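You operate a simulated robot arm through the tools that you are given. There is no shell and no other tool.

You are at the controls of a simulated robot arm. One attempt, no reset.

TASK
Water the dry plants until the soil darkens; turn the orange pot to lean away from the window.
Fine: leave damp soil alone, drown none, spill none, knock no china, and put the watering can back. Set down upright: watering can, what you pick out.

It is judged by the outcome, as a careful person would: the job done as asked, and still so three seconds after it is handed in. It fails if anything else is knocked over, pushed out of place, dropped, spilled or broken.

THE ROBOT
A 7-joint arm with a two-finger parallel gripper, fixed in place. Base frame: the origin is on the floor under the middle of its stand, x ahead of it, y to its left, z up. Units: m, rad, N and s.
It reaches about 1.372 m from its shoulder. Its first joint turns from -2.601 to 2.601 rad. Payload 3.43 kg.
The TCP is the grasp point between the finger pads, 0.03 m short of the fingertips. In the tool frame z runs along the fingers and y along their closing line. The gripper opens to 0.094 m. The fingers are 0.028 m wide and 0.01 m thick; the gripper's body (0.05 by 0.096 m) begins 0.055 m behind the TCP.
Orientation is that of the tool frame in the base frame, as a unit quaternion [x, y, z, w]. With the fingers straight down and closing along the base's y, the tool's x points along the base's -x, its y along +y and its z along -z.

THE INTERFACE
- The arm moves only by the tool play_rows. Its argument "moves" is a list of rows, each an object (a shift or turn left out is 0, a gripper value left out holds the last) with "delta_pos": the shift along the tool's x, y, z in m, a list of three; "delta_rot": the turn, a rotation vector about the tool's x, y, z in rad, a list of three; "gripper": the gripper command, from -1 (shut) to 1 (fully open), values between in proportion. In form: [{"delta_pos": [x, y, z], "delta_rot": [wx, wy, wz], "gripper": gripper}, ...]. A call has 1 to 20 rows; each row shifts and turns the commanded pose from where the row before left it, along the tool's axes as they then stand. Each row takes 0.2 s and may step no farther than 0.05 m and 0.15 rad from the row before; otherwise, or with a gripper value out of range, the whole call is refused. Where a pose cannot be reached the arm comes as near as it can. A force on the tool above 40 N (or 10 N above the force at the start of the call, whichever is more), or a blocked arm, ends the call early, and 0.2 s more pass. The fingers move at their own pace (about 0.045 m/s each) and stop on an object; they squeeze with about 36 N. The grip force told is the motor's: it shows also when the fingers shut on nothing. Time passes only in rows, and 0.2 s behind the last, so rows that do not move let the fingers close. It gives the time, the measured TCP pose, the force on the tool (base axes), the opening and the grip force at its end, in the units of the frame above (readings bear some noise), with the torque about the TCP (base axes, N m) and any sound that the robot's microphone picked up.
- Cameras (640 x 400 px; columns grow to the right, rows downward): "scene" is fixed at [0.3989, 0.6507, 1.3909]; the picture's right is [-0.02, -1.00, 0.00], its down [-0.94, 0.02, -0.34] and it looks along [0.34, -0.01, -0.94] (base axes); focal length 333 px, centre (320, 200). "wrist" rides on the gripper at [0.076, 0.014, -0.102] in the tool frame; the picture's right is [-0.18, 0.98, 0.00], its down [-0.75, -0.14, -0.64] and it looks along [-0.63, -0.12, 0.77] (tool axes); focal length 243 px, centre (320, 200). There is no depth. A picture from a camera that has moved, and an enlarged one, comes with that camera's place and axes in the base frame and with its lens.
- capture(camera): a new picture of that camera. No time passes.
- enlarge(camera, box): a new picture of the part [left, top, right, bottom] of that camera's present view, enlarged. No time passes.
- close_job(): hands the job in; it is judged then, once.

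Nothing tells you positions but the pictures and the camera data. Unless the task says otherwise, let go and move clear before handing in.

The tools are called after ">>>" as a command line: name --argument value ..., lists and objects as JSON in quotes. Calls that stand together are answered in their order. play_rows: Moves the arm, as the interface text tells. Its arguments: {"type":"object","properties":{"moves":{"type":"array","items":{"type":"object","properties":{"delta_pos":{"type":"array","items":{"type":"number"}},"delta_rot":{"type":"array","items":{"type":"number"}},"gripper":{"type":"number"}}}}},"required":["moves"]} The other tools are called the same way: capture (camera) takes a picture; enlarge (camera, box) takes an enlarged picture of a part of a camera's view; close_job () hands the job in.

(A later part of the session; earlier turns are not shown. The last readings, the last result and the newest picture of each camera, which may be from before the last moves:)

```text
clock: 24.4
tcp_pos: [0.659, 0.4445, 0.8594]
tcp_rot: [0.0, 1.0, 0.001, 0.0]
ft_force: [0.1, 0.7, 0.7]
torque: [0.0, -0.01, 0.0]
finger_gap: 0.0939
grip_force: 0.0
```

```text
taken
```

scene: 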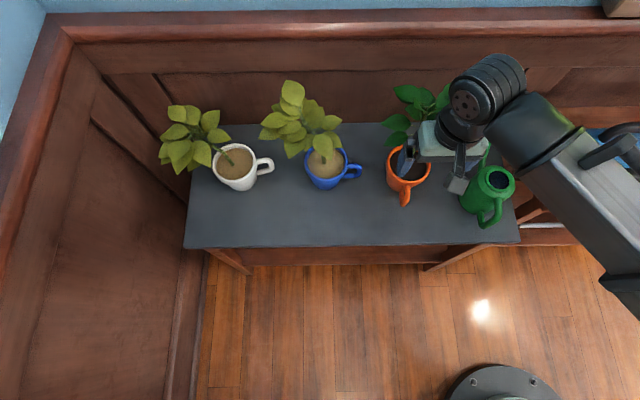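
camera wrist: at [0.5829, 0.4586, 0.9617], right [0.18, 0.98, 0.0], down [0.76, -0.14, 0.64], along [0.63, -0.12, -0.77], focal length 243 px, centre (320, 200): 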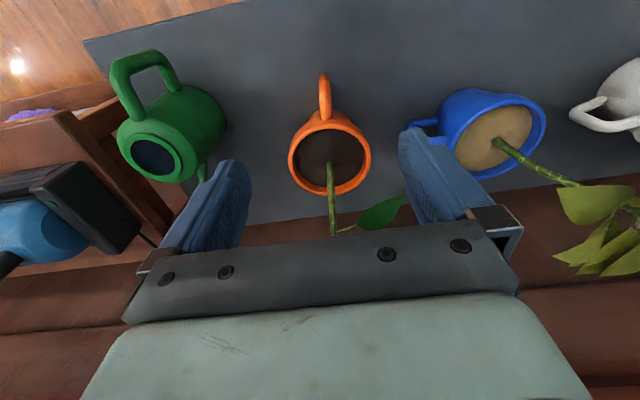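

>>> enlarge --camera "wrist" --box '[260, 60, 400, 200]'

>>> enlarge --camera "scene" --box '[350, 70, 510, 230]'

```text
2.86 times, centred on (330, 130) of wrist
camera zoom: at [0.5829, 0.4586, 0.9617], right [0.18, 0.98, 0.0], down [0.76, -0.14, 0.64], along [0.63, -0.12, -0.77], focal length 693 px, centre (291, 400)
```

zoom: 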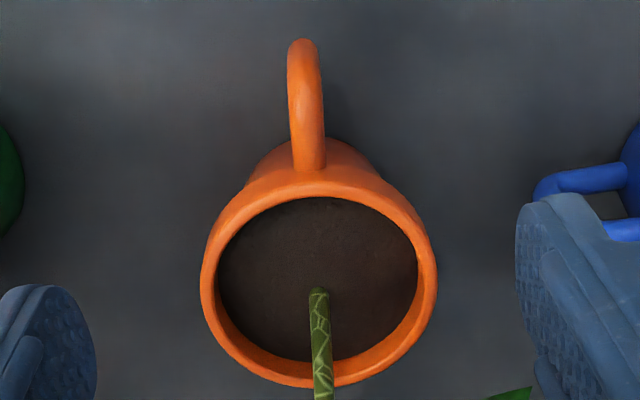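

```text
2.50 times, centred on (430, 150) of scene
camera zoom: at [0.3989, 0.6507, 1.3909], right [-0.02, -1.0, 0.0], down [-0.94, 0.02, -0.34], along [0.34, -0.01, -0.94], focal length 832 px, centre (45, 325)
```

zoom: 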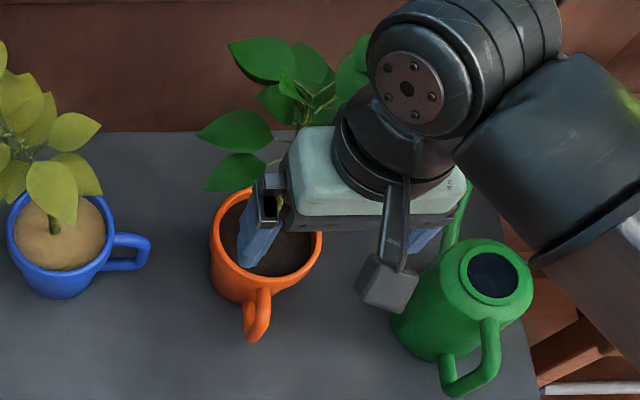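

The handle is at azimuth about 173°, with the mug axis near (0.728, 0.4425). I'll align to it and lower straddling the handle, then check before closing.

>>> play_rows --moves '[{"delta_rot": [0, 0, 0.122]}, {"delta_pos": [0.0062, 0.0064, 0]}, {"delta_pos": [0, 0, 0.045]}, {"delta_pos": [0, 0, 0.045]}, {"delta_pos": [0, 0, 0.045]}, {"delta_pos": [0, 0, 0.03]}, {"delta_pos": [0, 0, 0.012]}, {"delta_pos": [0, 0, 0]}]'

>>> capture --camera "wrist"

>>> enlarge --camera "scene" --box '[350, 70, 510, 230]'

```text
clock: 26.2
tcp_pos: [0.6535, 0.4531, 0.6804]
tcp_rot: [0.061, 0.998, 0.0, -0.001]
ft_force: [-0.8, 0.1, -0.1]
torque: [-0.02, 0.02, -0.01]
finger_gap: 0.0941
grip_force: 0.0
```

```text
taken
camera wrist: at [0.5797, 0.4754, 0.783], right [0.3, 0.95, 0.0], down [0.73, -0.23, 0.64], along [0.61, -0.19, -0.77], focal length 243 px, centre (320, 200)
```

wrist: 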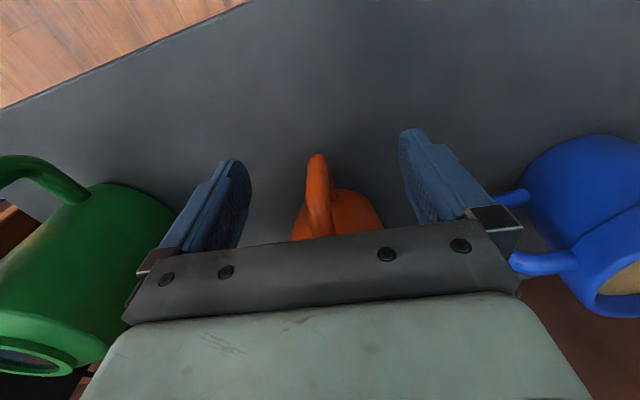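

```text
2.50 times, centred on (430, 150) of scene
camera zoom: at [0.3989, 0.6507, 1.3909], right [-0.02, -1.0, 0.0], down [-0.94, 0.02, -0.34], along [0.34, -0.01, -0.94], focal length 832 px, centre (45, 325)
```

zoom: 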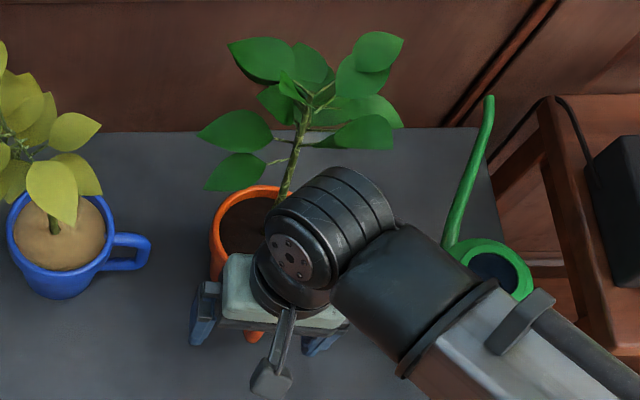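

The handle is centred between the fingers. Closing on it now.

>>> play_rows --moves '[{"gripper": -1}, {"gripper": -1}, {"gripper": -1}, {"gripper": -1}, {"gripper": -1}, {"gripper": -1}, {"gripper": -1}]'

>>> capture --camera "wrist"

>>> enlarge --camera "scene" --box '[350, 70, 510, 230]'

```text
clock: 27.8
tcp_pos: [0.6536, 0.4523, 0.6798]
tcp_rot: [0.061, 0.998, 0.0, -0.002]
ft_force: [-1.0, -1.4, 2.3]
torque: [0.0, 0.03, -0.02]
finger_gap: 0.0153
grip_force: 36.1
```

```text
taken
camera wrist: at [0.5797, 0.4752, 0.7832], right [0.3, 0.95, 0.0], down [0.73, -0.23, 0.64], along [0.61, -0.19, -0.77], focal length 243 px, centre (320, 200)
```

wrist: 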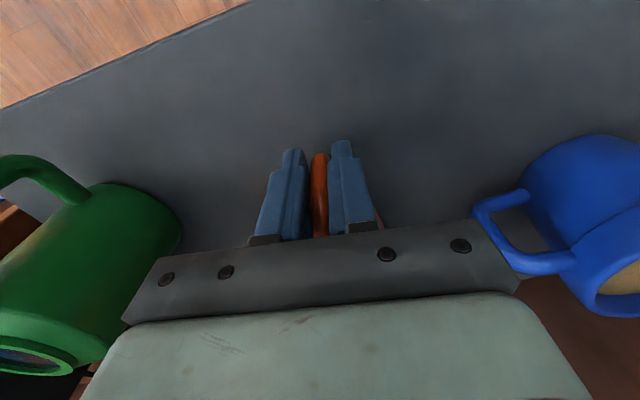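

```text
2.50 times, centred on (430, 150) of scene
camera zoom: at [0.3989, 0.6507, 1.3909], right [-0.02, -1.0, 0.0], down [-0.94, 0.02, -0.34], along [0.34, -0.01, -0.94], focal length 832 px, centre (45, 325)
```

zoom: 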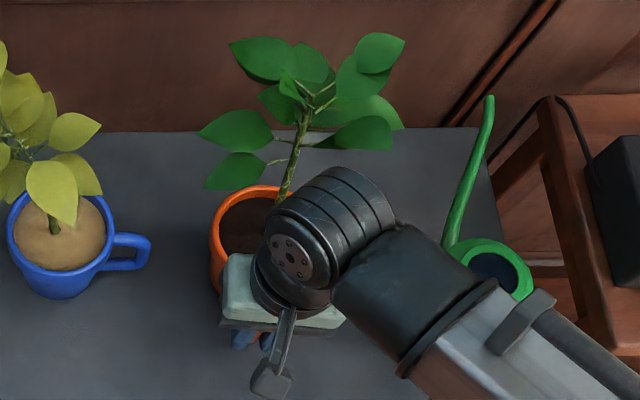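

Gripped (gap 15 mm). Before turning further I'll look at how close the leaves are to the wrist.

>>> enlarge --camera "scene" --box '[385, 70, 465, 150]'

>>> enlarge --camera "wrist" --box '[0, 398, 640, 400]'

```text
5.00 times, centred on (425, 110) of scene
camera zoom: at [0.3989, 0.6507, 1.3909], right [-0.02, -1.0, 0.0], down [-0.94, 0.02, -0.34], along [0.34, -0.01, -0.94], focal length 1663 px, centre (-205, 650)
```

zoom: 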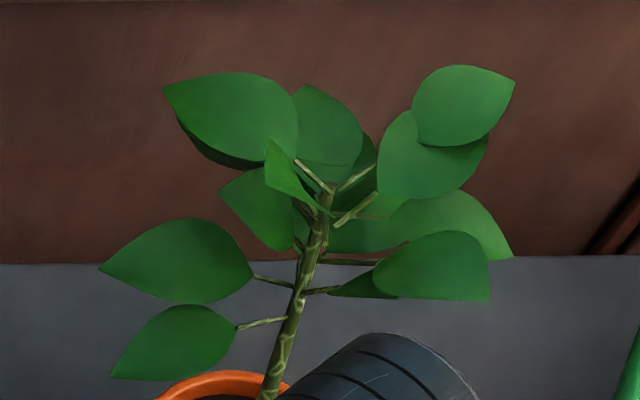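

```text
1.00 times, centred on (320, 399) of wrist (not enlarged: the box is as wide or as high as the picture)
camera zoom: at [0.5797, 0.4752, 0.7832], right [0.3, 0.95, 0.0], down [0.73, -0.23, 0.64], along [0.61, -0.19, -0.77], focal length 243 px, centre (320, 1)
```

zoom: 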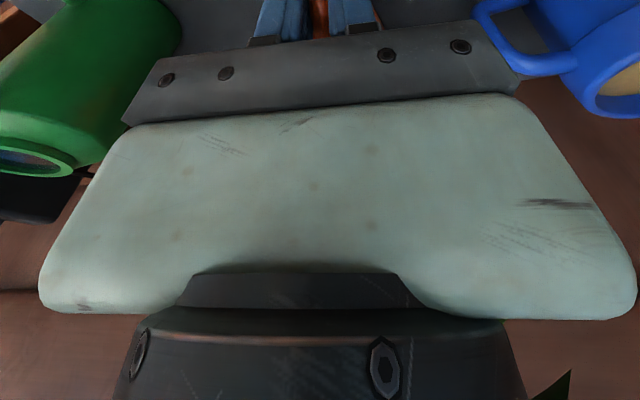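

No leaf touches the wrist. I'll first slide the mug back to its original spot (about +1 cm x, -2.1 cm y), then start turning it counter-clockwise about its own axis.

>>> play_rows --moves '[{"delta_pos": [-0.0031, -0.0049, 0]}, {"delta_pos": [-0.0031, -0.0049, 0]}, {"delta_pos": [-0.0031, -0.0049, 0]}, {"delta_pos": [-0.0031, -0.0049, 0]}, {"delta_pos": [-0.0004, -0.0075, 0], "delta_rot": [0, 0, -0.1]}, {"delta_pos": [-0.0004, -0.0075, 0], "delta_rot": [0, 0, -0.1]}, {"delta_pos": [-0.0004, -0.0075, 0], "delta_rot": [0, 0, -0.1]}, {"delta_pos": [-0.0004, -0.0075, 0], "delta_rot": [0, 0, -0.1]}, {"delta_pos": [-0.0004, -0.0075, 0], "delta_rot": [0, 0, -0.1]}, {"delta_pos": [0, 0, 0]}]'

>>> capture --camera "wrist"

>>> enlarge --camera "scene" --box '[350, 70, 510, 230]'

```text
clock: 30.0
tcp_pos: [0.6681, 0.3923, 0.6818]
tcp_rot: [-0.188, 0.982, -0.001, -0.001]
ft_force: [-0.6, -1.0, 0.1]
torque: [-0.21, 0.46, 0.0]
finger_gap: 0.0149
grip_force: 36.4
```

```text
taken
camera wrist: at [0.5925, 0.3782, 0.784], right [-0.19, 0.98, 0.0], down [0.75, 0.15, 0.64], along [0.63, 0.12, -0.77], focal length 243 px, centre (320, 200)
```

wrist: 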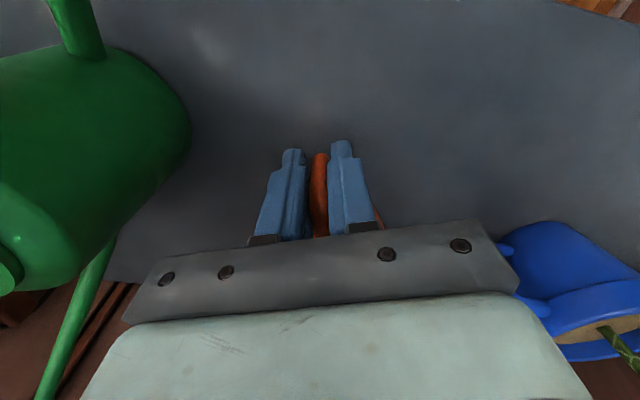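

```text
2.50 times, centred on (430, 150) of scene
camera zoom: at [0.3989, 0.6507, 1.3909], right [-0.02, -1.0, 0.0], down [-0.94, 0.02, -0.34], along [0.34, -0.01, -0.94], focal length 832 px, centre (45, 325)
```

zoom: 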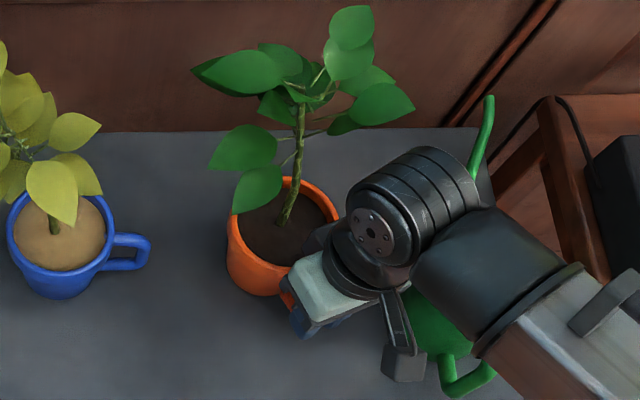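

The mug turns cleanly. I'll continue another ~29° and check the can clearance.

>>> play_rows --moves '[{"delta_pos": [-0.0004, -0.0075, 0], "delta_rot": [0, 0, -0.1]}, {"delta_pos": [-0.0004, -0.0075, 0], "delta_rot": [0, 0, -0.1]}, {"delta_pos": [-0.0004, -0.0075, 0], "delta_rot": [0, 0, -0.1]}, {"delta_pos": [-0.0004, -0.0075, 0], "delta_rot": [0, 0, -0.1]}, {"delta_pos": [-0.0004, -0.0075, 0], "delta_rot": [0, 0, -0.1]}, {"delta_pos": [0, 0, 0]}]'

>>> capture --camera "wrist"

>>> enlarge --camera "scene" --box '[350, 70, 510, 230]'

```text
clock: 31.4
tcp_pos: [0.6917, 0.3629, 0.6821]
tcp_rot: [-0.426, 0.905, 0.0, -0.001]
ft_force: [0.1, 0.6, -0.1]
torque: [-0.42, 0.29, 0.0]
finger_gap: 0.0157
grip_force: 36.2
```

```text
taken
camera wrist: at [0.6306, 0.3125, 0.7841], right [-0.64, 0.77, 0.0], down [0.59, 0.49, 0.64], along [0.49, 0.41, -0.77], focal length 243 px, centre (320, 200)
```

wrist: 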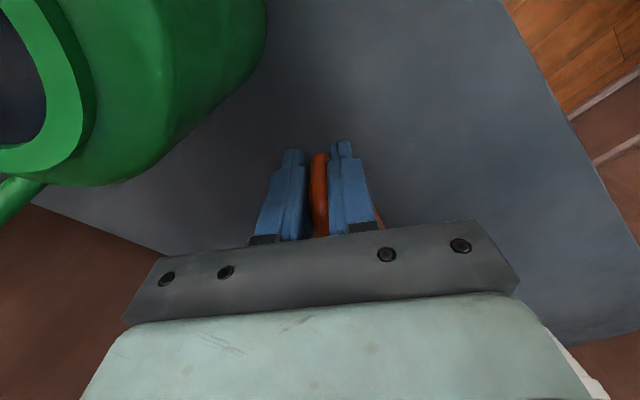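

```text
2.50 times, centred on (430, 150) of scene
camera zoom: at [0.3989, 0.6507, 1.3909], right [-0.02, -1.0, 0.0], down [-0.94, 0.02, -0.34], along [0.34, -0.01, -0.94], focal length 832 px, centre (45, 325)
```

zoom: 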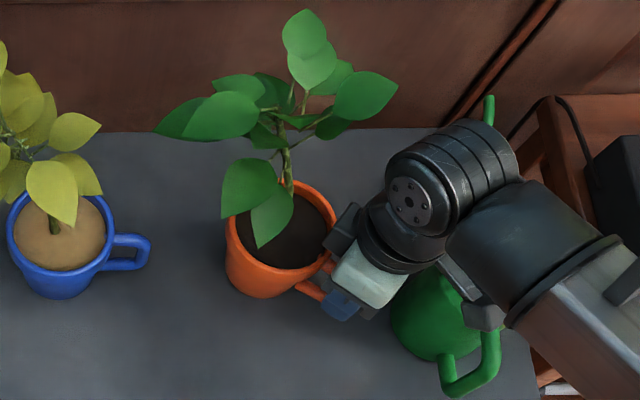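

Good clearance from both the can and leaves. There's a steady torque suggesting the mug is lifted a hair, so I'll ease down 2 mm while continuing the turn.

>>> play_rows --moves '[{"delta_pos": [0, 0, 0.002]}, {"delta_pos": [-0.0004, -0.0075, 0], "delta_rot": [0, 0, -0.1]}, {"delta_pos": [-0.0004, -0.0075, 0], "delta_rot": [0, 0, -0.1]}, {"delta_pos": [-0.0004, -0.0075, 0], "delta_rot": [0, 0, -0.1]}, {"delta_pos": [0, 0, 0]}]'

>>> capture --camera "wrist"

>>> enlarge --camera "scene" --box '[350, 70, 510, 230]'

```text
clock: 32.6
tcp_pos: [0.7091, 0.3506, 0.6799]
tcp_rot: [-0.556, 0.831, 0.001, -0.001]
ft_force: [-1.1, -1.5, 4.1]
torque: [0.0, -0.05, 0.07]
finger_gap: 0.0154
grip_force: 35.8
```

```text
taken
camera wrist: at [0.6666, 0.2859, 0.783], right [-0.84, 0.55, 0.0], down [0.42, 0.64, 0.64], along [0.35, 0.54, -0.77], focal length 243 px, centre (320, 200)
```

wrist: 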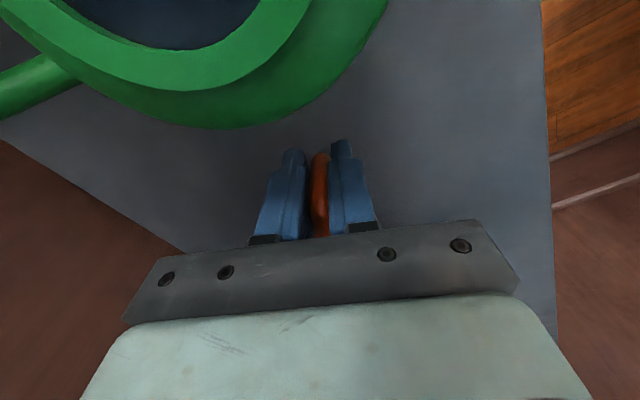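

```text
2.50 times, centred on (430, 150) of scene
camera zoom: at [0.3989, 0.6507, 1.3909], right [-0.02, -1.0, 0.0], down [-0.94, 0.02, -0.34], along [0.34, -0.01, -0.94], focal length 832 px, centre (45, 325)
```

zoom: 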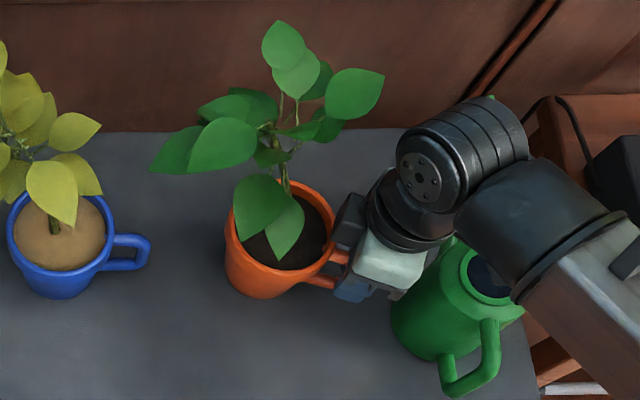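

The mug is now resting on the table (torque gone) with the handle at azimuth about 248°. Four more small steps bring it to about 270°, with the plant leaning +y, away from the window.

>>> play_rows --moves '[{"delta_pos": [-0.0004, -0.0075, -0.0005], "delta_rot": [0, 0, -0.1]}, {"delta_pos": [-0.0004, -0.0075, 0], "delta_rot": [0, 0, -0.1]}, {"delta_pos": [0, 0, 0]}]'

>>> capture --camera "wrist"

>>> enlarge --camera "scene" --box '[350, 70, 510, 230]'

```text
clock: 33.4
tcp_pos: [0.724, 0.347, 0.6813]
tcp_rot: [-0.636, 0.772, 0.0, -0.001]
ft_force: [-0.1, 0.5, -0.3]
torque: [-0.34, 0.08, -0.03]
finger_gap: 0.0154
grip_force: 35.8
```

```text
taken
camera wrist: at [0.6949, 0.2744, 0.783], right [-0.93, 0.37, 0.0], down [0.28, 0.71, 0.64], along [0.23, 0.6, -0.77], focal length 243 px, centre (320, 200)
```

wrist: 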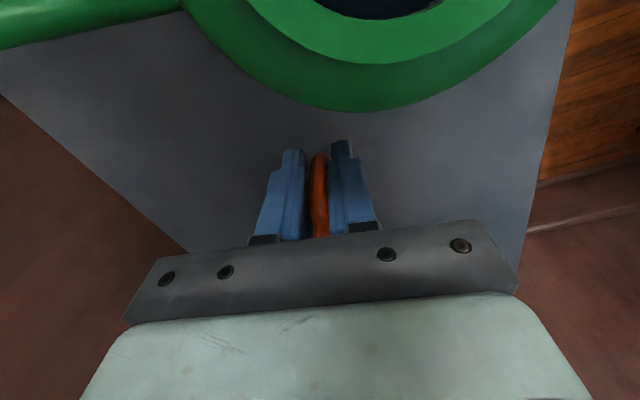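

```text
2.50 times, centred on (430, 150) of scene
camera zoom: at [0.3989, 0.6507, 1.3909], right [-0.02, -1.0, 0.0], down [-0.94, 0.02, -0.34], along [0.34, -0.01, -0.94], focal length 832 px, centre (45, 325)
```

zoom: 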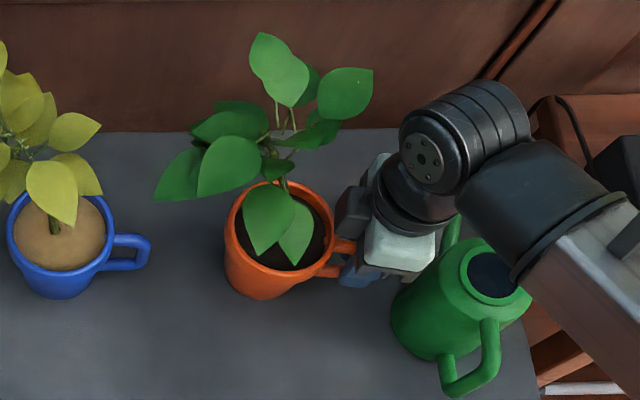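

The lean is now nearly +y. Two more small steps, then I'll settle and release.

>>> play_rows --moves '[{"delta_pos": [-0.0004, -0.0075, 0], "delta_rot": [0, 0, -0.1]}, {"delta_pos": [-0.0004, -0.0075, 0], "delta_rot": [0, 0, -0.1]}, {"delta_pos": [0, 0, 0.001]}, {"delta_pos": [0, 0, 0]}]'

>>> capture --camera "wrist"

>>> enlarge --camera "scene" --box '[350, 70, 510, 230]'

```text
clock: 34.4
tcp_pos: [0.7393, 0.344, 0.681]
tcp_rot: [0.709, -0.705, 0.0, 0.0]
ft_force: [-3.3, -8.8, 22.1]
torque: [0.46, -0.05, 0.0]
finger_gap: 0.0155
grip_force: 36.2
```

```text
taken
camera wrist: at [0.7249, 0.268, 0.7826], right [-0.98, 0.18, 0.0], down [0.14, 0.75, 0.64], along [0.11, 0.63, -0.77], focal length 243 px, centre (320, 200)
```

wrist: 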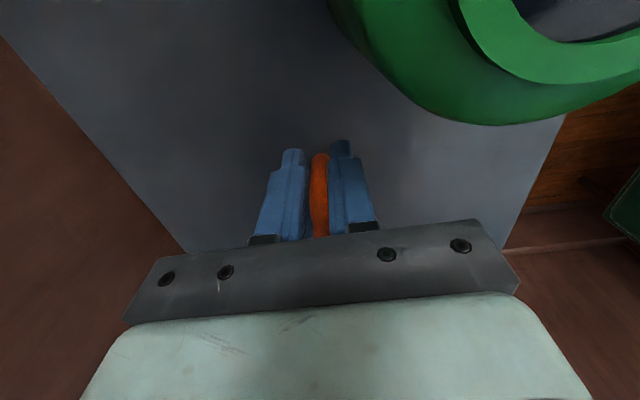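

```text
2.50 times, centred on (430, 150) of scene
camera zoom: at [0.3989, 0.6507, 1.3909], right [-0.02, -1.0, 0.0], down [-0.94, 0.02, -0.34], along [0.34, -0.01, -0.94], focal length 832 px, centre (45, 325)
```

zoom: 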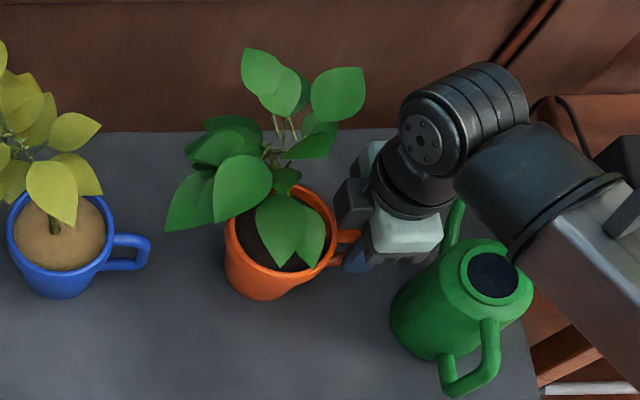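

The handle is at azimuth 270°, with a slight over-press on the table. I'll ease up a hair, add one last small turn, and release with a partial opening.

>>> play_rows --moves '[{"delta_pos": [0, 0, -0.0006]}, {"delta_pos": [-0.0004, -0.0075, 0], "delta_rot": [0, 0, -0.1]}, {"delta_pos": [0, 0, 0]}]'

```text
clock: 35.2
tcp_pos: [0.7458, 0.346, 0.6789]
tcp_rot: [0.744, -0.668, 0.0, 0.0]
ft_force: [-3.9, -5.4, 13.6]
torque: [0.2, -0.02, 0.06]
finger_gap: 0.0152
grip_force: 36.1
```

>>> play_rows --moves '[{"delta_pos": [0, 0, -0.0007]}, {"delta_pos": [0, 0, 0]}]'

>>> enlarge --camera "scene" --box '[350, 70, 510, 230]'

```text
clock: 35.8
tcp_pos: [0.7472, 0.3466, 0.6805]
tcp_rot: [0.745, -0.667, 0.0, 0.001]
ft_force: [-1.1, 0.8, -0.2]
torque: [-0.21, -0.05, 0.07]
finger_gap: 0.0155
grip_force: 36.4
```

```text
2.50 times, centred on (430, 150) of scene
camera zoom: at [0.3989, 0.6507, 1.3909], right [-0.02, -1.0, 0.0], down [-0.94, 0.02, -0.34], along [0.34, -0.01, -0.94], focal length 832 px, centre (45, 325)
```

zoom: 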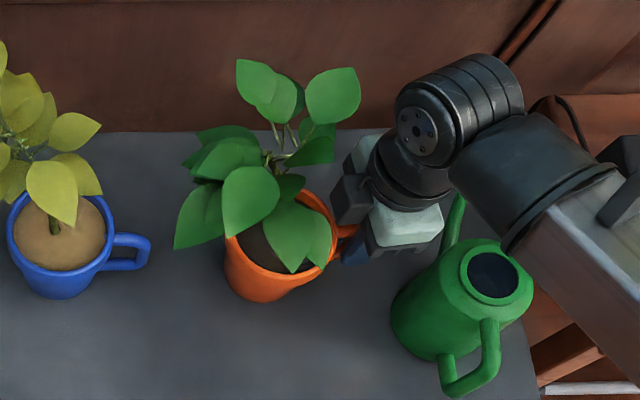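

Forces are near zero. Opening part-way to release the handle, then rising straight up.

>>> play_rows --moves '[{"gripper": 0.0}, {"gripper": 0.0}, {"gripper": 0.0}, {"gripper": 0.0}, {"delta_pos": [0, 0, -0.02]}, {"delta_pos": [0, 0, -0.04]}, {"delta_pos": [0, 0, -0.045]}, {"delta_pos": [0, 0, -0.045]}, {"delta_pos": [0, 0, -0.045]}, {"delta_pos": [0, 0, -0.045]}, {"delta_pos": [0, 0, 0]}]'

>>> capture --camera "wrist"

>>> capture --camera "scene"

```text
clock: 38.2
tcp_pos: [0.7486, 0.3465, 0.9209]
tcp_rot: [0.744, -0.668, -0.001, 0.001]
ft_force: [-0.4, 0.8, 0.5]
torque: [0.0, 0.01, 0.01]
finger_gap: 0.0469
grip_force: 0.1
```

```text
taken
camera wrist: at [0.7414, 0.2697, 1.0221], right [-1.0, 0.08, 0.0], down [0.06, 0.76, 0.64], along [0.05, 0.64, -0.77], focal length 243 px, centre (320, 200)
```

wrist: 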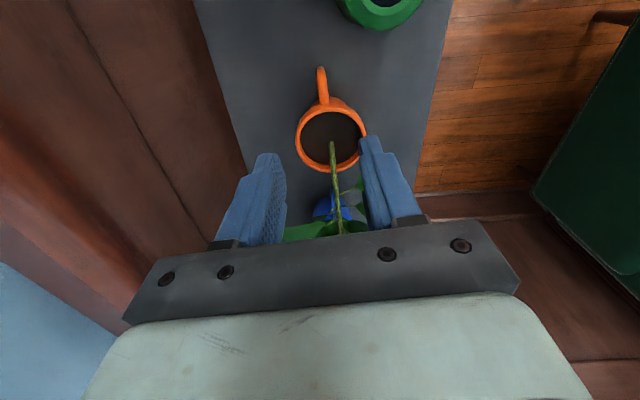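

```text
taken
```

scene: 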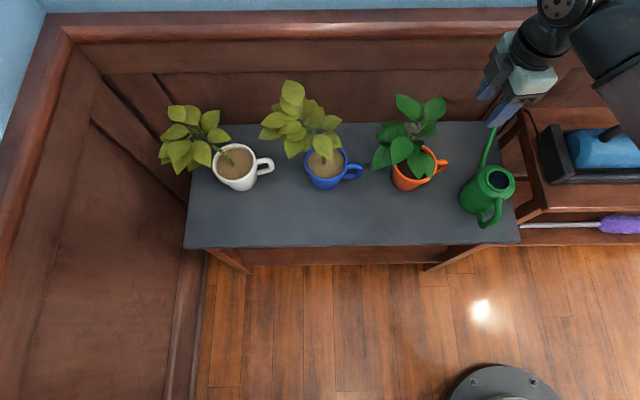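

The orange pot is released with the handle now on the window side and foliage leaning +y. I'll check its placement and survey the can for grasping.

>>> enlarge --camera "scene" --box '[360, 80, 540, 260]'

>>> play_rows --moves '[{"delta_rot": [0, 0, 0.14]}, {"delta_rot": [0, 0, 0.14]}, {"delta_rot": [0, 0, 0.14]}, {"delta_rot": [0, 0, 0.14]}, {"delta_rot": [0, 0, 0.14]}, {"delta_rot": [0, 0, 0.14]}, {"delta_rot": [0, 0, 0.14]}, {"delta_rot": [0, 0, 0.14]}, {"delta_rot": [0, 0, 0.14]}, {"delta_rot": [0, 0, 0.14]}, {"delta_rot": [0, 0, 0.14]}, {"delta_rot": [0, 0, 0.14]}, {"delta_pos": [0.04, -0.02, 0]}, {"delta_pos": [0.04, -0.02, 0]}, {"delta_pos": [0.04, -0.02, 0]}, {"delta_pos": [0, 0, 0]}]'

>>> capture --camera "wrist"

>>> capture --camera "scene"

```text
2.22 times, centred on (450, 170) of scene
camera zoom: at [0.3989, 0.6507, 1.3909], right [-0.02, -1.0, 0.0], down [-0.94, 0.02, -0.34], along [0.34, -0.01, -0.94], focal length 739 px, centre (31, 267)
```

zoom: 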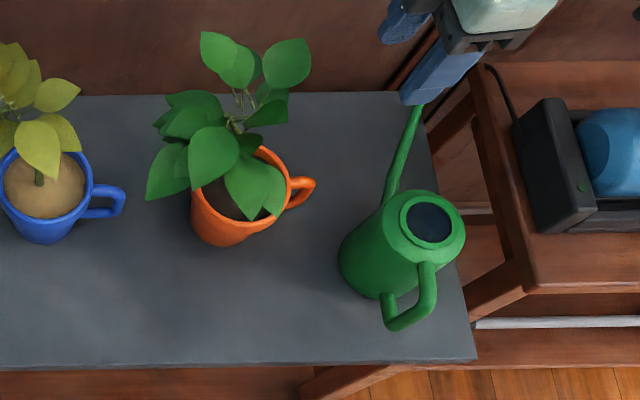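

```text
clock: 41.6
tcp_pos: [0.6258, 0.2842, 0.9215]
tcp_rot: [0.0, 1.0, 0.0, -0.001]
ft_force: [0.5, 0.3, 0.1]
torque: [-0.02, 0.03, 0.01]
finger_gap: 0.0471
grip_force: 0.0
```

```text
taken
camera wrist: at [0.5491, 0.2992, 1.0239], right [0.19, 0.98, 0.0], down [0.75, -0.14, 0.64], along [0.63, -0.12, -0.77], focal length 243 px, centre (320, 200)
```

wrist: 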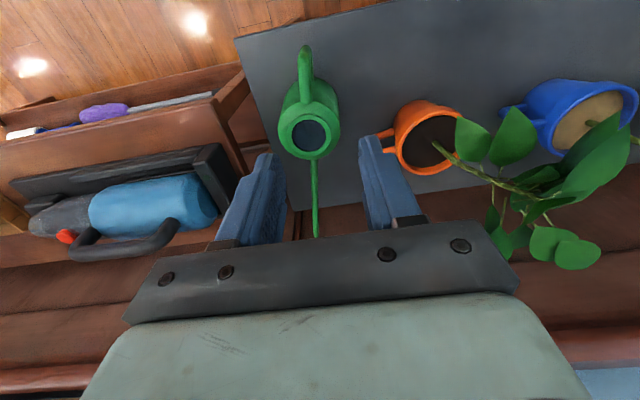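

```text
taken
```

scene: 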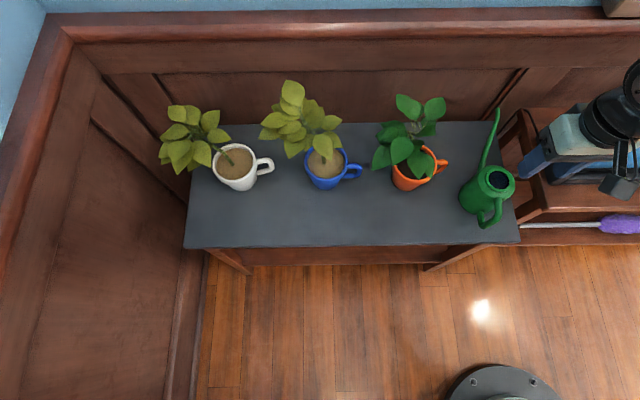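

The orange plant now leans to azimuth about 98°, directly away from the window, and the mug is within about 1 cm of its old spot. Next I'll look closely at the can's handle.

>>> enlarge --camera "wrist" --box '[250, 30, 380, 170]'

>>> enlarge --camera "wrist" --box '[250, 120, 400, 250]'

>>> enlarge --camera "scene" --box '[450, 100, 530, 240]'

```text
2.86 times, centred on (315, 100) of wrist
camera zoom: at [0.5491, 0.2992, 1.0239], right [0.19, 0.98, 0.0], down [0.75, -0.14, 0.64], along [0.63, -0.12, -0.77], focal length 693 px, centre (334, 486)
```

zoom: 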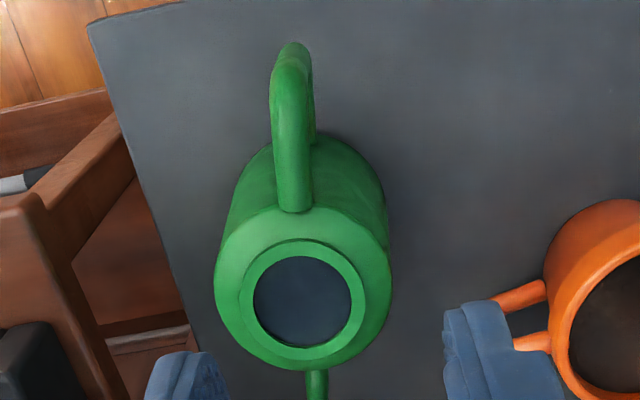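

```text
3.08 times, centred on (325, 185) of wrist
camera zoom: at [0.5491, 0.2992, 1.0239], right [0.19, 0.98, 0.0], down [0.75, -0.14, 0.64], along [0.63, -0.12, -0.77], focal length 746 px, centre (305, 246)
```

zoom: 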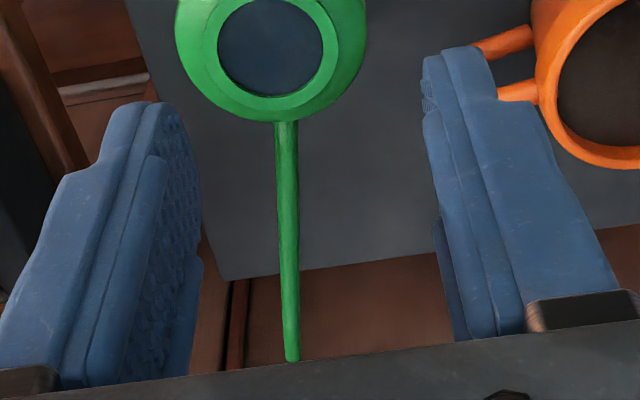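

```text
2.86 times, centred on (490, 170) of scene
camera zoom: at [0.3989, 0.6507, 1.3909], right [-0.02, -1.0, 0.0], down [-0.94, 0.02, -0.34], along [0.34, -0.01, -0.94], focal length 950 px, centre (-166, 286)
```

zoom: 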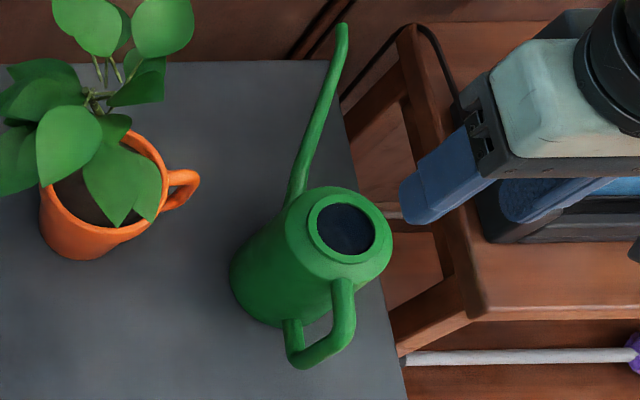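

The can axis is near (0.676, 0.2615), spout tip near (0.841, 0.237, 0.759), handle plane at azimuth about 171.5°, and the handle's outer bar at x≈0.60 with z 0.65–0.73. I'll yaw and lean the tool to match, then go to a pre-grasp point behind the handle.

>>> play_rows --moves '[{"delta_rot": [0, 0, 0.148], "gripper": 0.4}, {"delta_rot": [0, -0.131, 0]}, {"delta_rot": [0, -0.131, 0]}, {"delta_rot": [0, -0.131, 0]}, {"delta_rot": [0, -0.131, 0]}, {"delta_pos": [0.042, -0.005, 0.021]}, {"delta_pos": [0.042, -0.005, 0.021]}, {"delta_pos": [0.042, -0.005, 0.021]}, {"delta_pos": [0, 0, 0]}]'

>>> capture --camera "wrist"

>>> capture --camera "scene"

```text
clock: 43.6
tcp_pos: [0.5561, 0.288, 0.8011]
tcp_rot: [0.072, 0.964, -0.019, 0.256]
ft_force: [0.9, 0.6, -1.3]
torque: [0.01, 0.01, 0.0]
finger_gap: 0.0658
grip_force: 0.2
out of reach, approached as far as the arm can: row 8
```

```text
taken
camera wrist: at [0.4414, 0.3193, 0.8517], right [0.3, 0.95, 0.09], down [0.31, -0.19, 0.93], along [0.9, -0.26, -0.35], focal length 243 px, centre (320, 200)
```

wrist: 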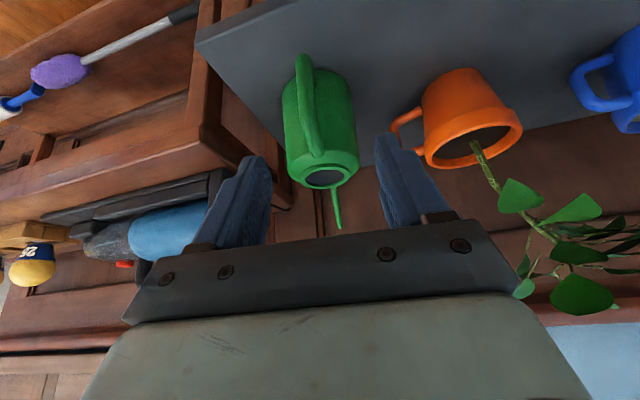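

```text
taken
```

scene: 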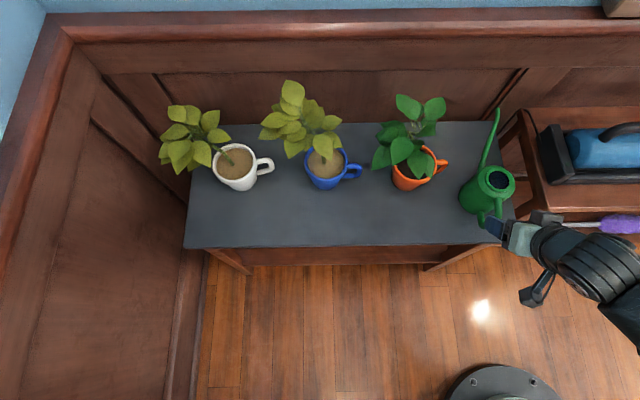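

The arm is close to its inner reach limit here, but the grasp point itself is farther out. I'll advance most of the way along the fingers and recheck the alignment.

>>> play_rows --moves '[{"delta_pos": [0.0014, -0.003, 0.027]}, {"delta_pos": [0.0014, -0.003, 0.027]}, {"delta_pos": [0.001, -0.003, 0.02]}, {"delta_pos": [0, 0, 0]}]'

>>> capture --camera "wrist"

>>> enlarge --camera "scene" --box '[440, 130, 560, 250]'

```text
clock: 44.6
tcp_pos: [0.5878, 0.2738, 0.7367]
tcp_rot: [0.071, 0.963, -0.019, 0.258]
ft_force: [0.7, 0.0, 0.2]
torque: [0.0, 0.02, -0.01]
finger_gap: 0.066
grip_force: 0.0
```

```text
taken
camera wrist: at [0.4729, 0.3054, 0.7872], right [0.3, 0.95, 0.09], down [0.31, -0.19, 0.93], along [0.9, -0.26, -0.35], focal length 243 px, centre (320, 200)
```

wrist: 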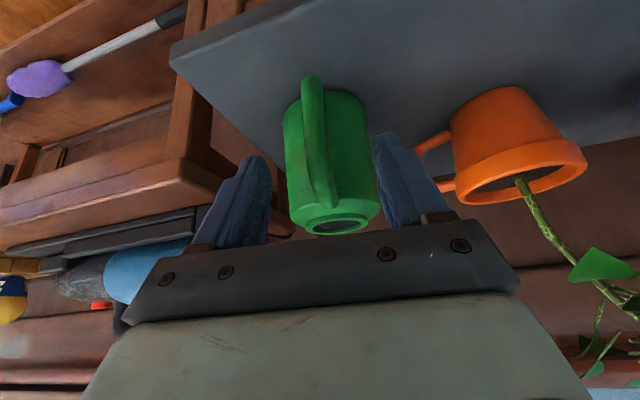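

```text
3.33 times, centred on (500, 190) of scene
camera zoom: at [0.3989, 0.6507, 1.3909], right [-0.02, -1.0, 0.0], down [-0.94, 0.02, -0.34], along [0.34, -0.01, -0.94], focal length 1109 px, centre (-280, 233)
```

zoom: 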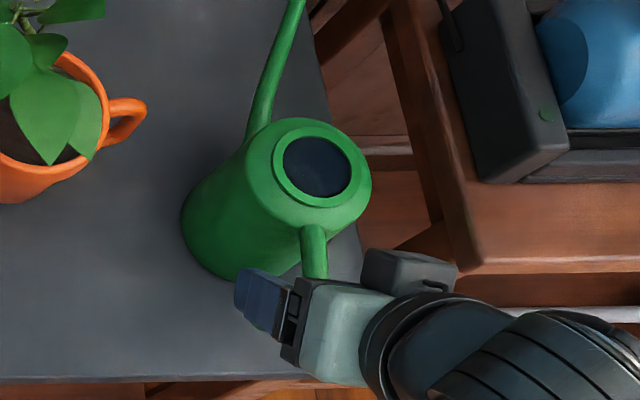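

The handle is centred between the fingers. Advancing the last 4 cm.

>>> play_rows --moves '[{"delta_pos": [0.0013, -0.0005, 0.0205]}, {"delta_pos": [0.0013, -0.0005, 0.0205]}, {"delta_pos": [0, 0, 0]}]'

>>> capture --camera "wrist"

>>> enlarge --camera "scene" --box '[440, 130, 560, 250]'

```text
clock: 45.4
tcp_pos: [0.6026, 0.2681, 0.6989]
tcp_rot: [0.072, 0.964, -0.019, 0.257]
ft_force: [-0.6, 0.5, -0.4]
torque: [0.01, 0.04, -0.01]
finger_gap: 0.066
grip_force: 0.1
```

```text
taken
camera wrist: at [0.4896, 0.3012, 0.7493], right [0.3, 0.95, 0.09], down [0.31, -0.19, 0.93], along [0.9, -0.26, -0.35], focal length 243 px, centre (320, 200)
```

wrist: 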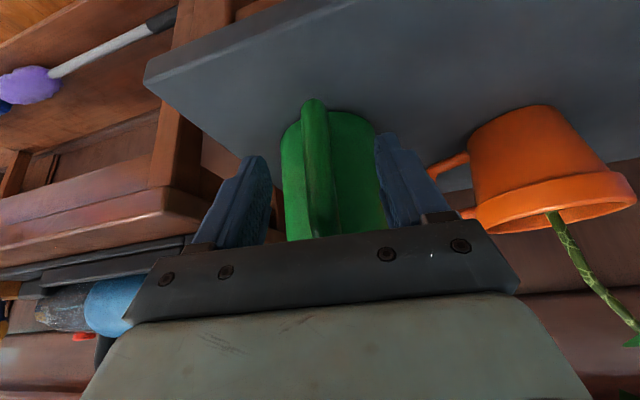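

```text
3.33 times, centred on (500, 190) of scene
camera zoom: at [0.3989, 0.6507, 1.3909], right [-0.02, -1.0, 0.0], down [-0.94, 0.02, -0.34], along [0.34, -0.01, -0.94], focal length 1109 px, centre (-280, 233)
```

zoom: 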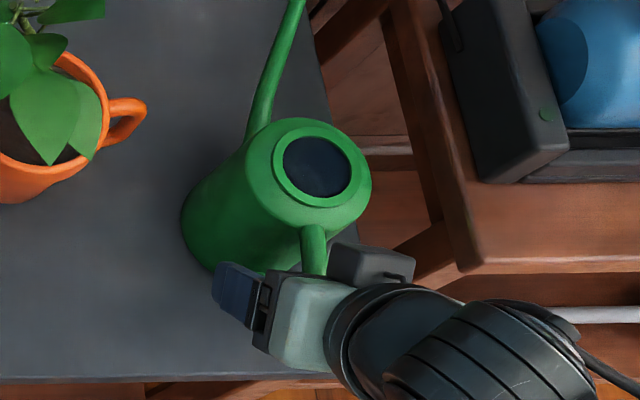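

The bar is between the fingers to within about 2 mm. A tiny shift, then close.

>>> play_rows --moves '[{"delta_pos": [0, 0.002, 0]}, {"gripper": -1}, {"gripper": -1}, {"gripper": -1}, {"gripper": -1}, {"gripper": -1}, {"gripper": -1}]'

>>> capture --camera "wrist"

>>> enlarge --camera "scene" --box '[440, 100, 540, 250]'

```text
clock: 47.0
tcp_pos: [0.605, 0.2722, 0.6989]
tcp_rot: [0.072, 0.963, -0.02, 0.257]
ft_force: [-0.6, -1.7, 0.1]
torque: [-0.02, -0.01, 0.01]
finger_gap: 0.0173
grip_force: 36.0
```

```text
taken
camera wrist: at [0.4902, 0.3033, 0.7501], right [0.3, 0.95, 0.09], down [0.31, -0.19, 0.93], along [0.9, -0.26, -0.35], focal length 243 px, centre (320, 200)
```

wrist: 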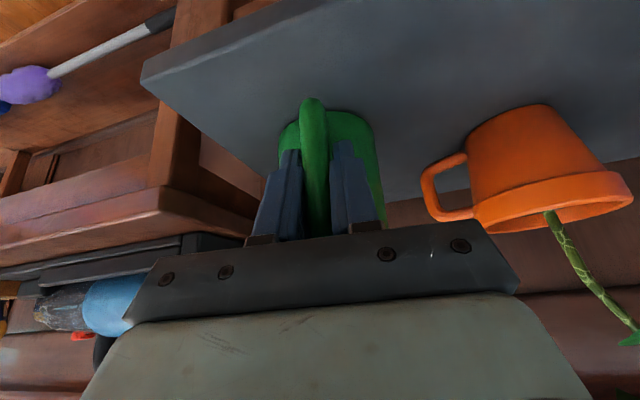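

```text
2.67 times, centred on (490, 175) of scene
camera zoom: at [0.3989, 0.6507, 1.3909], right [-0.02, -1.0, 0.0], down [-0.94, 0.02, -0.34], along [0.34, -0.01, -0.94], focal length 887 px, centre (-133, 267)
```

zoom: 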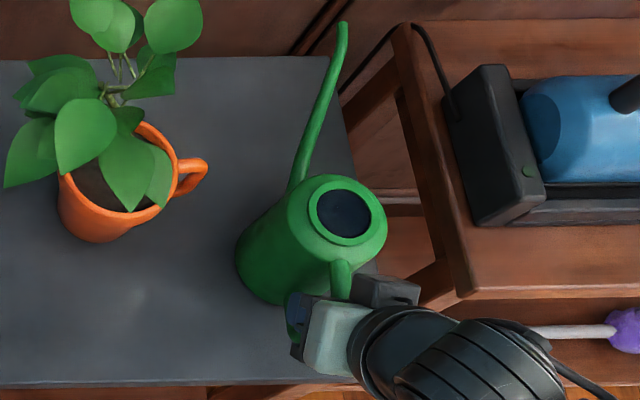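

Gripped at (0.605, 0.2722, 0.6989), which is also my put-back pose. I'll lift 1.5 cm slowly and check that the can stays level in the grip.

>>> play_rows --moves '[{"delta_pos": [-0.0015, 0, -0.0026]}, {"delta_pos": [-0.002, 0, -0.0035]}, {"delta_pos": [-0.002, 0, -0.0035]}, {"delta_pos": [-0.002, 0, -0.0035]}, {"delta_pos": [0, 0, 0]}]'

>>> capture --camera "wrist"

>>> enlarge --camera "scene" --box '[440, 100, 540, 250]'

```text
clock: 48.2
tcp_pos: [0.6053, 0.2709, 0.7154]
tcp_rot: [0.071, 0.963, -0.019, 0.258]
ft_force: [0.0, 0.5, 0.4]
torque: [-0.01, -0.05, -0.03]
finger_gap: 0.0185
grip_force: 35.7
```

```text
taken
camera wrist: at [0.4907, 0.3034, 0.7655], right [0.3, 0.95, 0.09], down [0.31, -0.19, 0.93], along [0.9, -0.26, -0.35], focal length 243 px, centre (320, 200)
```

wrist: 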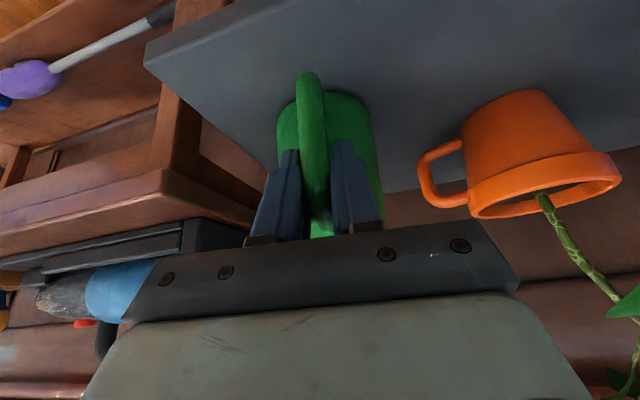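

```text
2.67 times, centred on (490, 175) of scene
camera zoom: at [0.3989, 0.6507, 1.3909], right [-0.02, -1.0, 0.0], down [-0.94, 0.02, -0.34], along [0.34, -0.01, -0.94], focal length 887 px, centre (-133, 267)
```

zoom: 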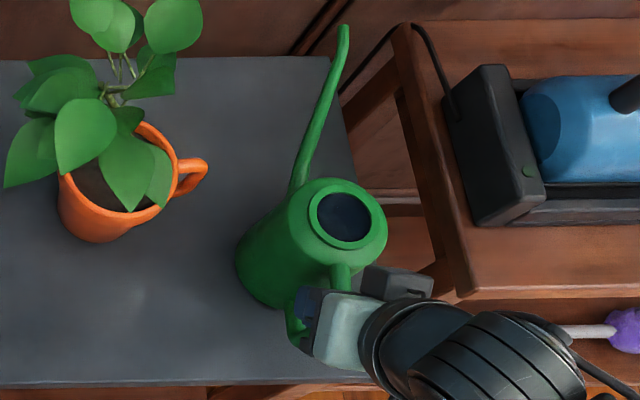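

The gripper rose but the can seems to have stayed down, so the fingers may have slid along the bar. I'll look closely.

>>> enlarge --camera "wrist" --box '[240, 60, 400, 250]'

>>> enlarge --camera "scene" --box '[470, 150, 540, 240]'

```text
2.11 times, centred on (320, 155) of wrist
camera zoom: at [0.4907, 0.3034, 0.7655], right [0.3, 0.95, 0.09], down [0.31, -0.19, 0.93], along [0.9, -0.26, -0.35], focal length 511 px, centre (320, 295)
```

zoom: 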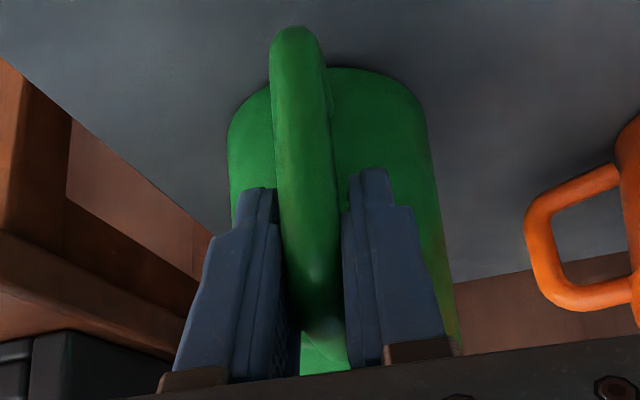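

```text
4.44 times, centred on (505, 195) of scene
camera zoom: at [0.3989, 0.6507, 1.3909], right [-0.02, -1.0, 0.0], down [-0.94, 0.02, -0.34], along [0.34, -0.01, -0.94], focal length 1479 px, centre (-502, 222)
```

zoom: 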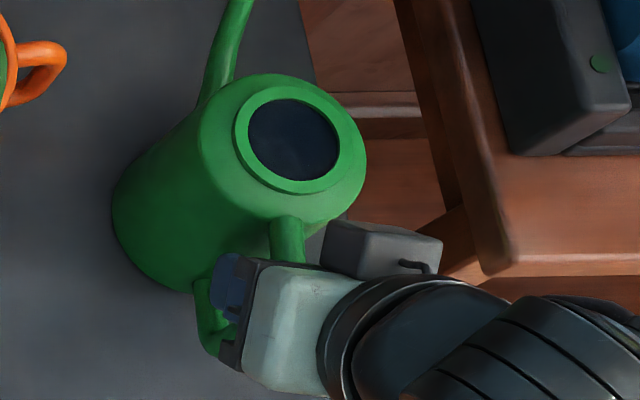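

The can did slide in the fingers. I'll test with tiny lifts, reading the force each time, to understand the hold before re-gripping.

>>> play_rows --moves '[{"delta_pos": [-0.002, 0, -0.0035]}]'

>>> enlarge --camera "wrist" --box '[240, 60, 400, 250]'

```text
clock: 48.6
tcp_pos: [0.6064, 0.2715, 0.7183]
tcp_rot: [0.072, 0.964, -0.019, 0.257]
ft_force: [-0.5, -0.8, -4.9]
torque: [0.07, 0.32, -0.04]
finger_gap: 0.0181
grip_force: 36.1
```

```text
2.11 times, centred on (320, 155) of wrist
camera zoom: at [0.4903, 0.303, 0.7694], right [0.3, 0.95, 0.09], down [0.31, -0.19, 0.93], along [0.9, -0.26, -0.35], focal length 511 px, centre (320, 295)
```

zoom: 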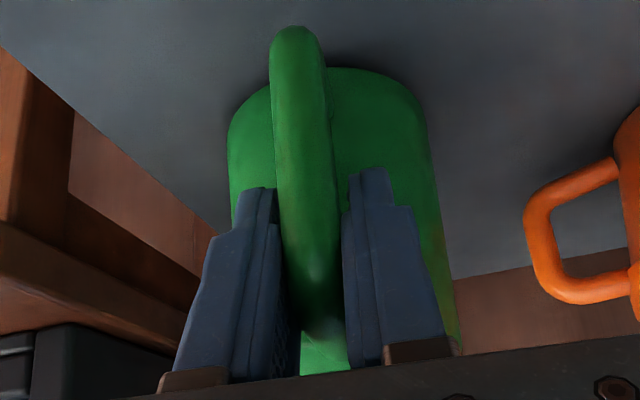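

Now the can is loading the gripper (about -4.9 N), and it didn't move relative to the fingers this time. I'll lift another few millimetres and compare.

>>> play_rows --moves '[{"delta_pos": [-0.0015, 0, -0.0026]}, {"delta_pos": [-0.0015, 0, -0.0026]}]'

>>> enlarge --camera "wrist" --box '[240, 60, 400, 250]'

>>> enlarge --camera "scene" --box '[440, 100, 540, 250]'

```text
clock: 49.2
tcp_pos: [0.605, 0.2708, 0.7255]
tcp_rot: [0.071, 0.964, -0.019, 0.257]
ft_force: [0.8, 0.3, -4.1]
torque: [0.07, 0.28, -0.01]
finger_gap: 0.0182
grip_force: 36.3
```

```text
2.11 times, centred on (320, 155) of wrist
camera zoom: at [0.4906, 0.3033, 0.7757], right [0.3, 0.95, 0.09], down [0.31, -0.19, 0.93], along [0.9, -0.26, -0.35], focal length 511 px, centre (320, 295)
```

zoom: 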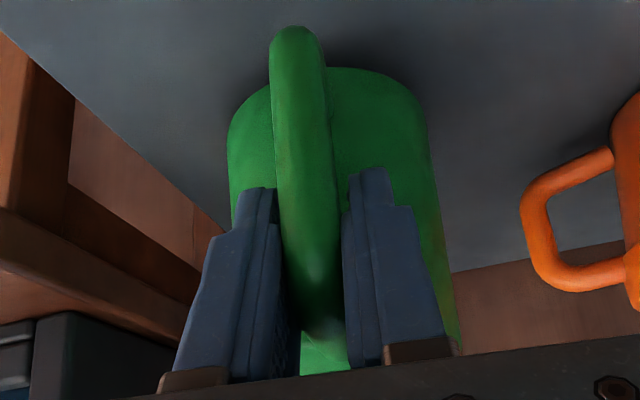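

```text
2.67 times, centred on (490, 175) of scene
camera zoom: at [0.3989, 0.6507, 1.3909], right [-0.02, -1.0, 0.0], down [-0.94, 0.02, -0.34], along [0.34, -0.01, -0.94], focal length 887 px, centre (-133, 267)
```

zoom: 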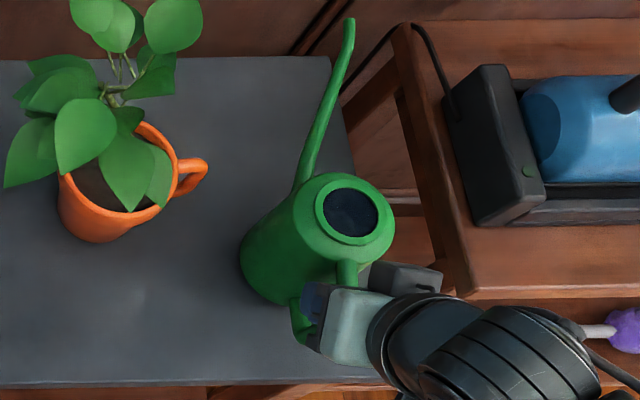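

The can is now lifted and held firmly (about 4–5 N, steady in the grip, level). I'll raise it well above the foliage.

>>> play_rows --moves '[{"delta_pos": [-0.005, 0, -0.0087]}, {"delta_pos": [-0.01, 0, -0.0173]}, {"delta_pos": [-0.015, 0, -0.026]}, {"delta_pos": [-0.0175, 0, -0.0303]}, {"delta_pos": [-0.0175, 0, -0.0303]}, {"delta_pos": [-0.0175, 0, -0.0303]}, {"delta_pos": [-0.0175, 0, -0.0303]}, {"delta_pos": [-0.0175, 0, -0.0303]}, {"delta_pos": [-0.015, 0, -0.026]}, {"delta_pos": [-0.0075, 0, -0.013]}, {"delta_pos": [0, 0, 0]}]'

>>> capture --camera "wrist"

>>> capture --camera "scene"

```text
clock: 51.6
tcp_pos: [0.6053, 0.2716, 1.0059]
tcp_rot: [0.072, 0.963, -0.02, 0.257]
ft_force: [0.5, 0.1, -4.3]
torque: [0.05, 0.27, 0.02]
finger_gap: 0.0183
grip_force: 35.6
```

```text
taken
camera wrist: at [0.4908, 0.3032, 1.0555], right [0.3, 0.95, 0.09], down [0.31, -0.19, 0.93], along [0.9, -0.26, -0.35], focal length 243 px, centre (320, 200)
```

wrist: 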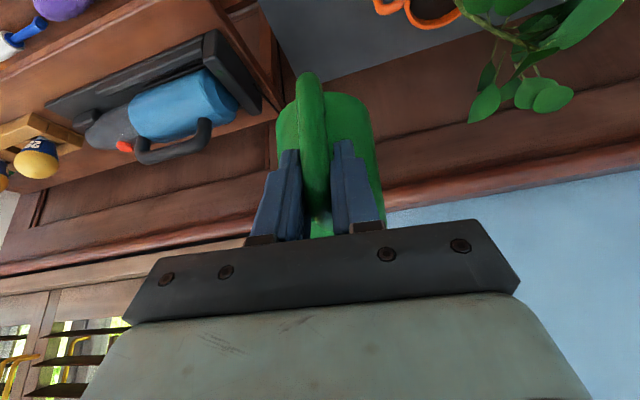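

```text
taken
```

scene: 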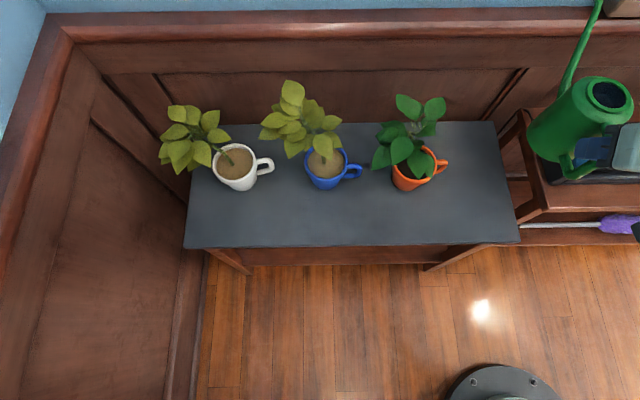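

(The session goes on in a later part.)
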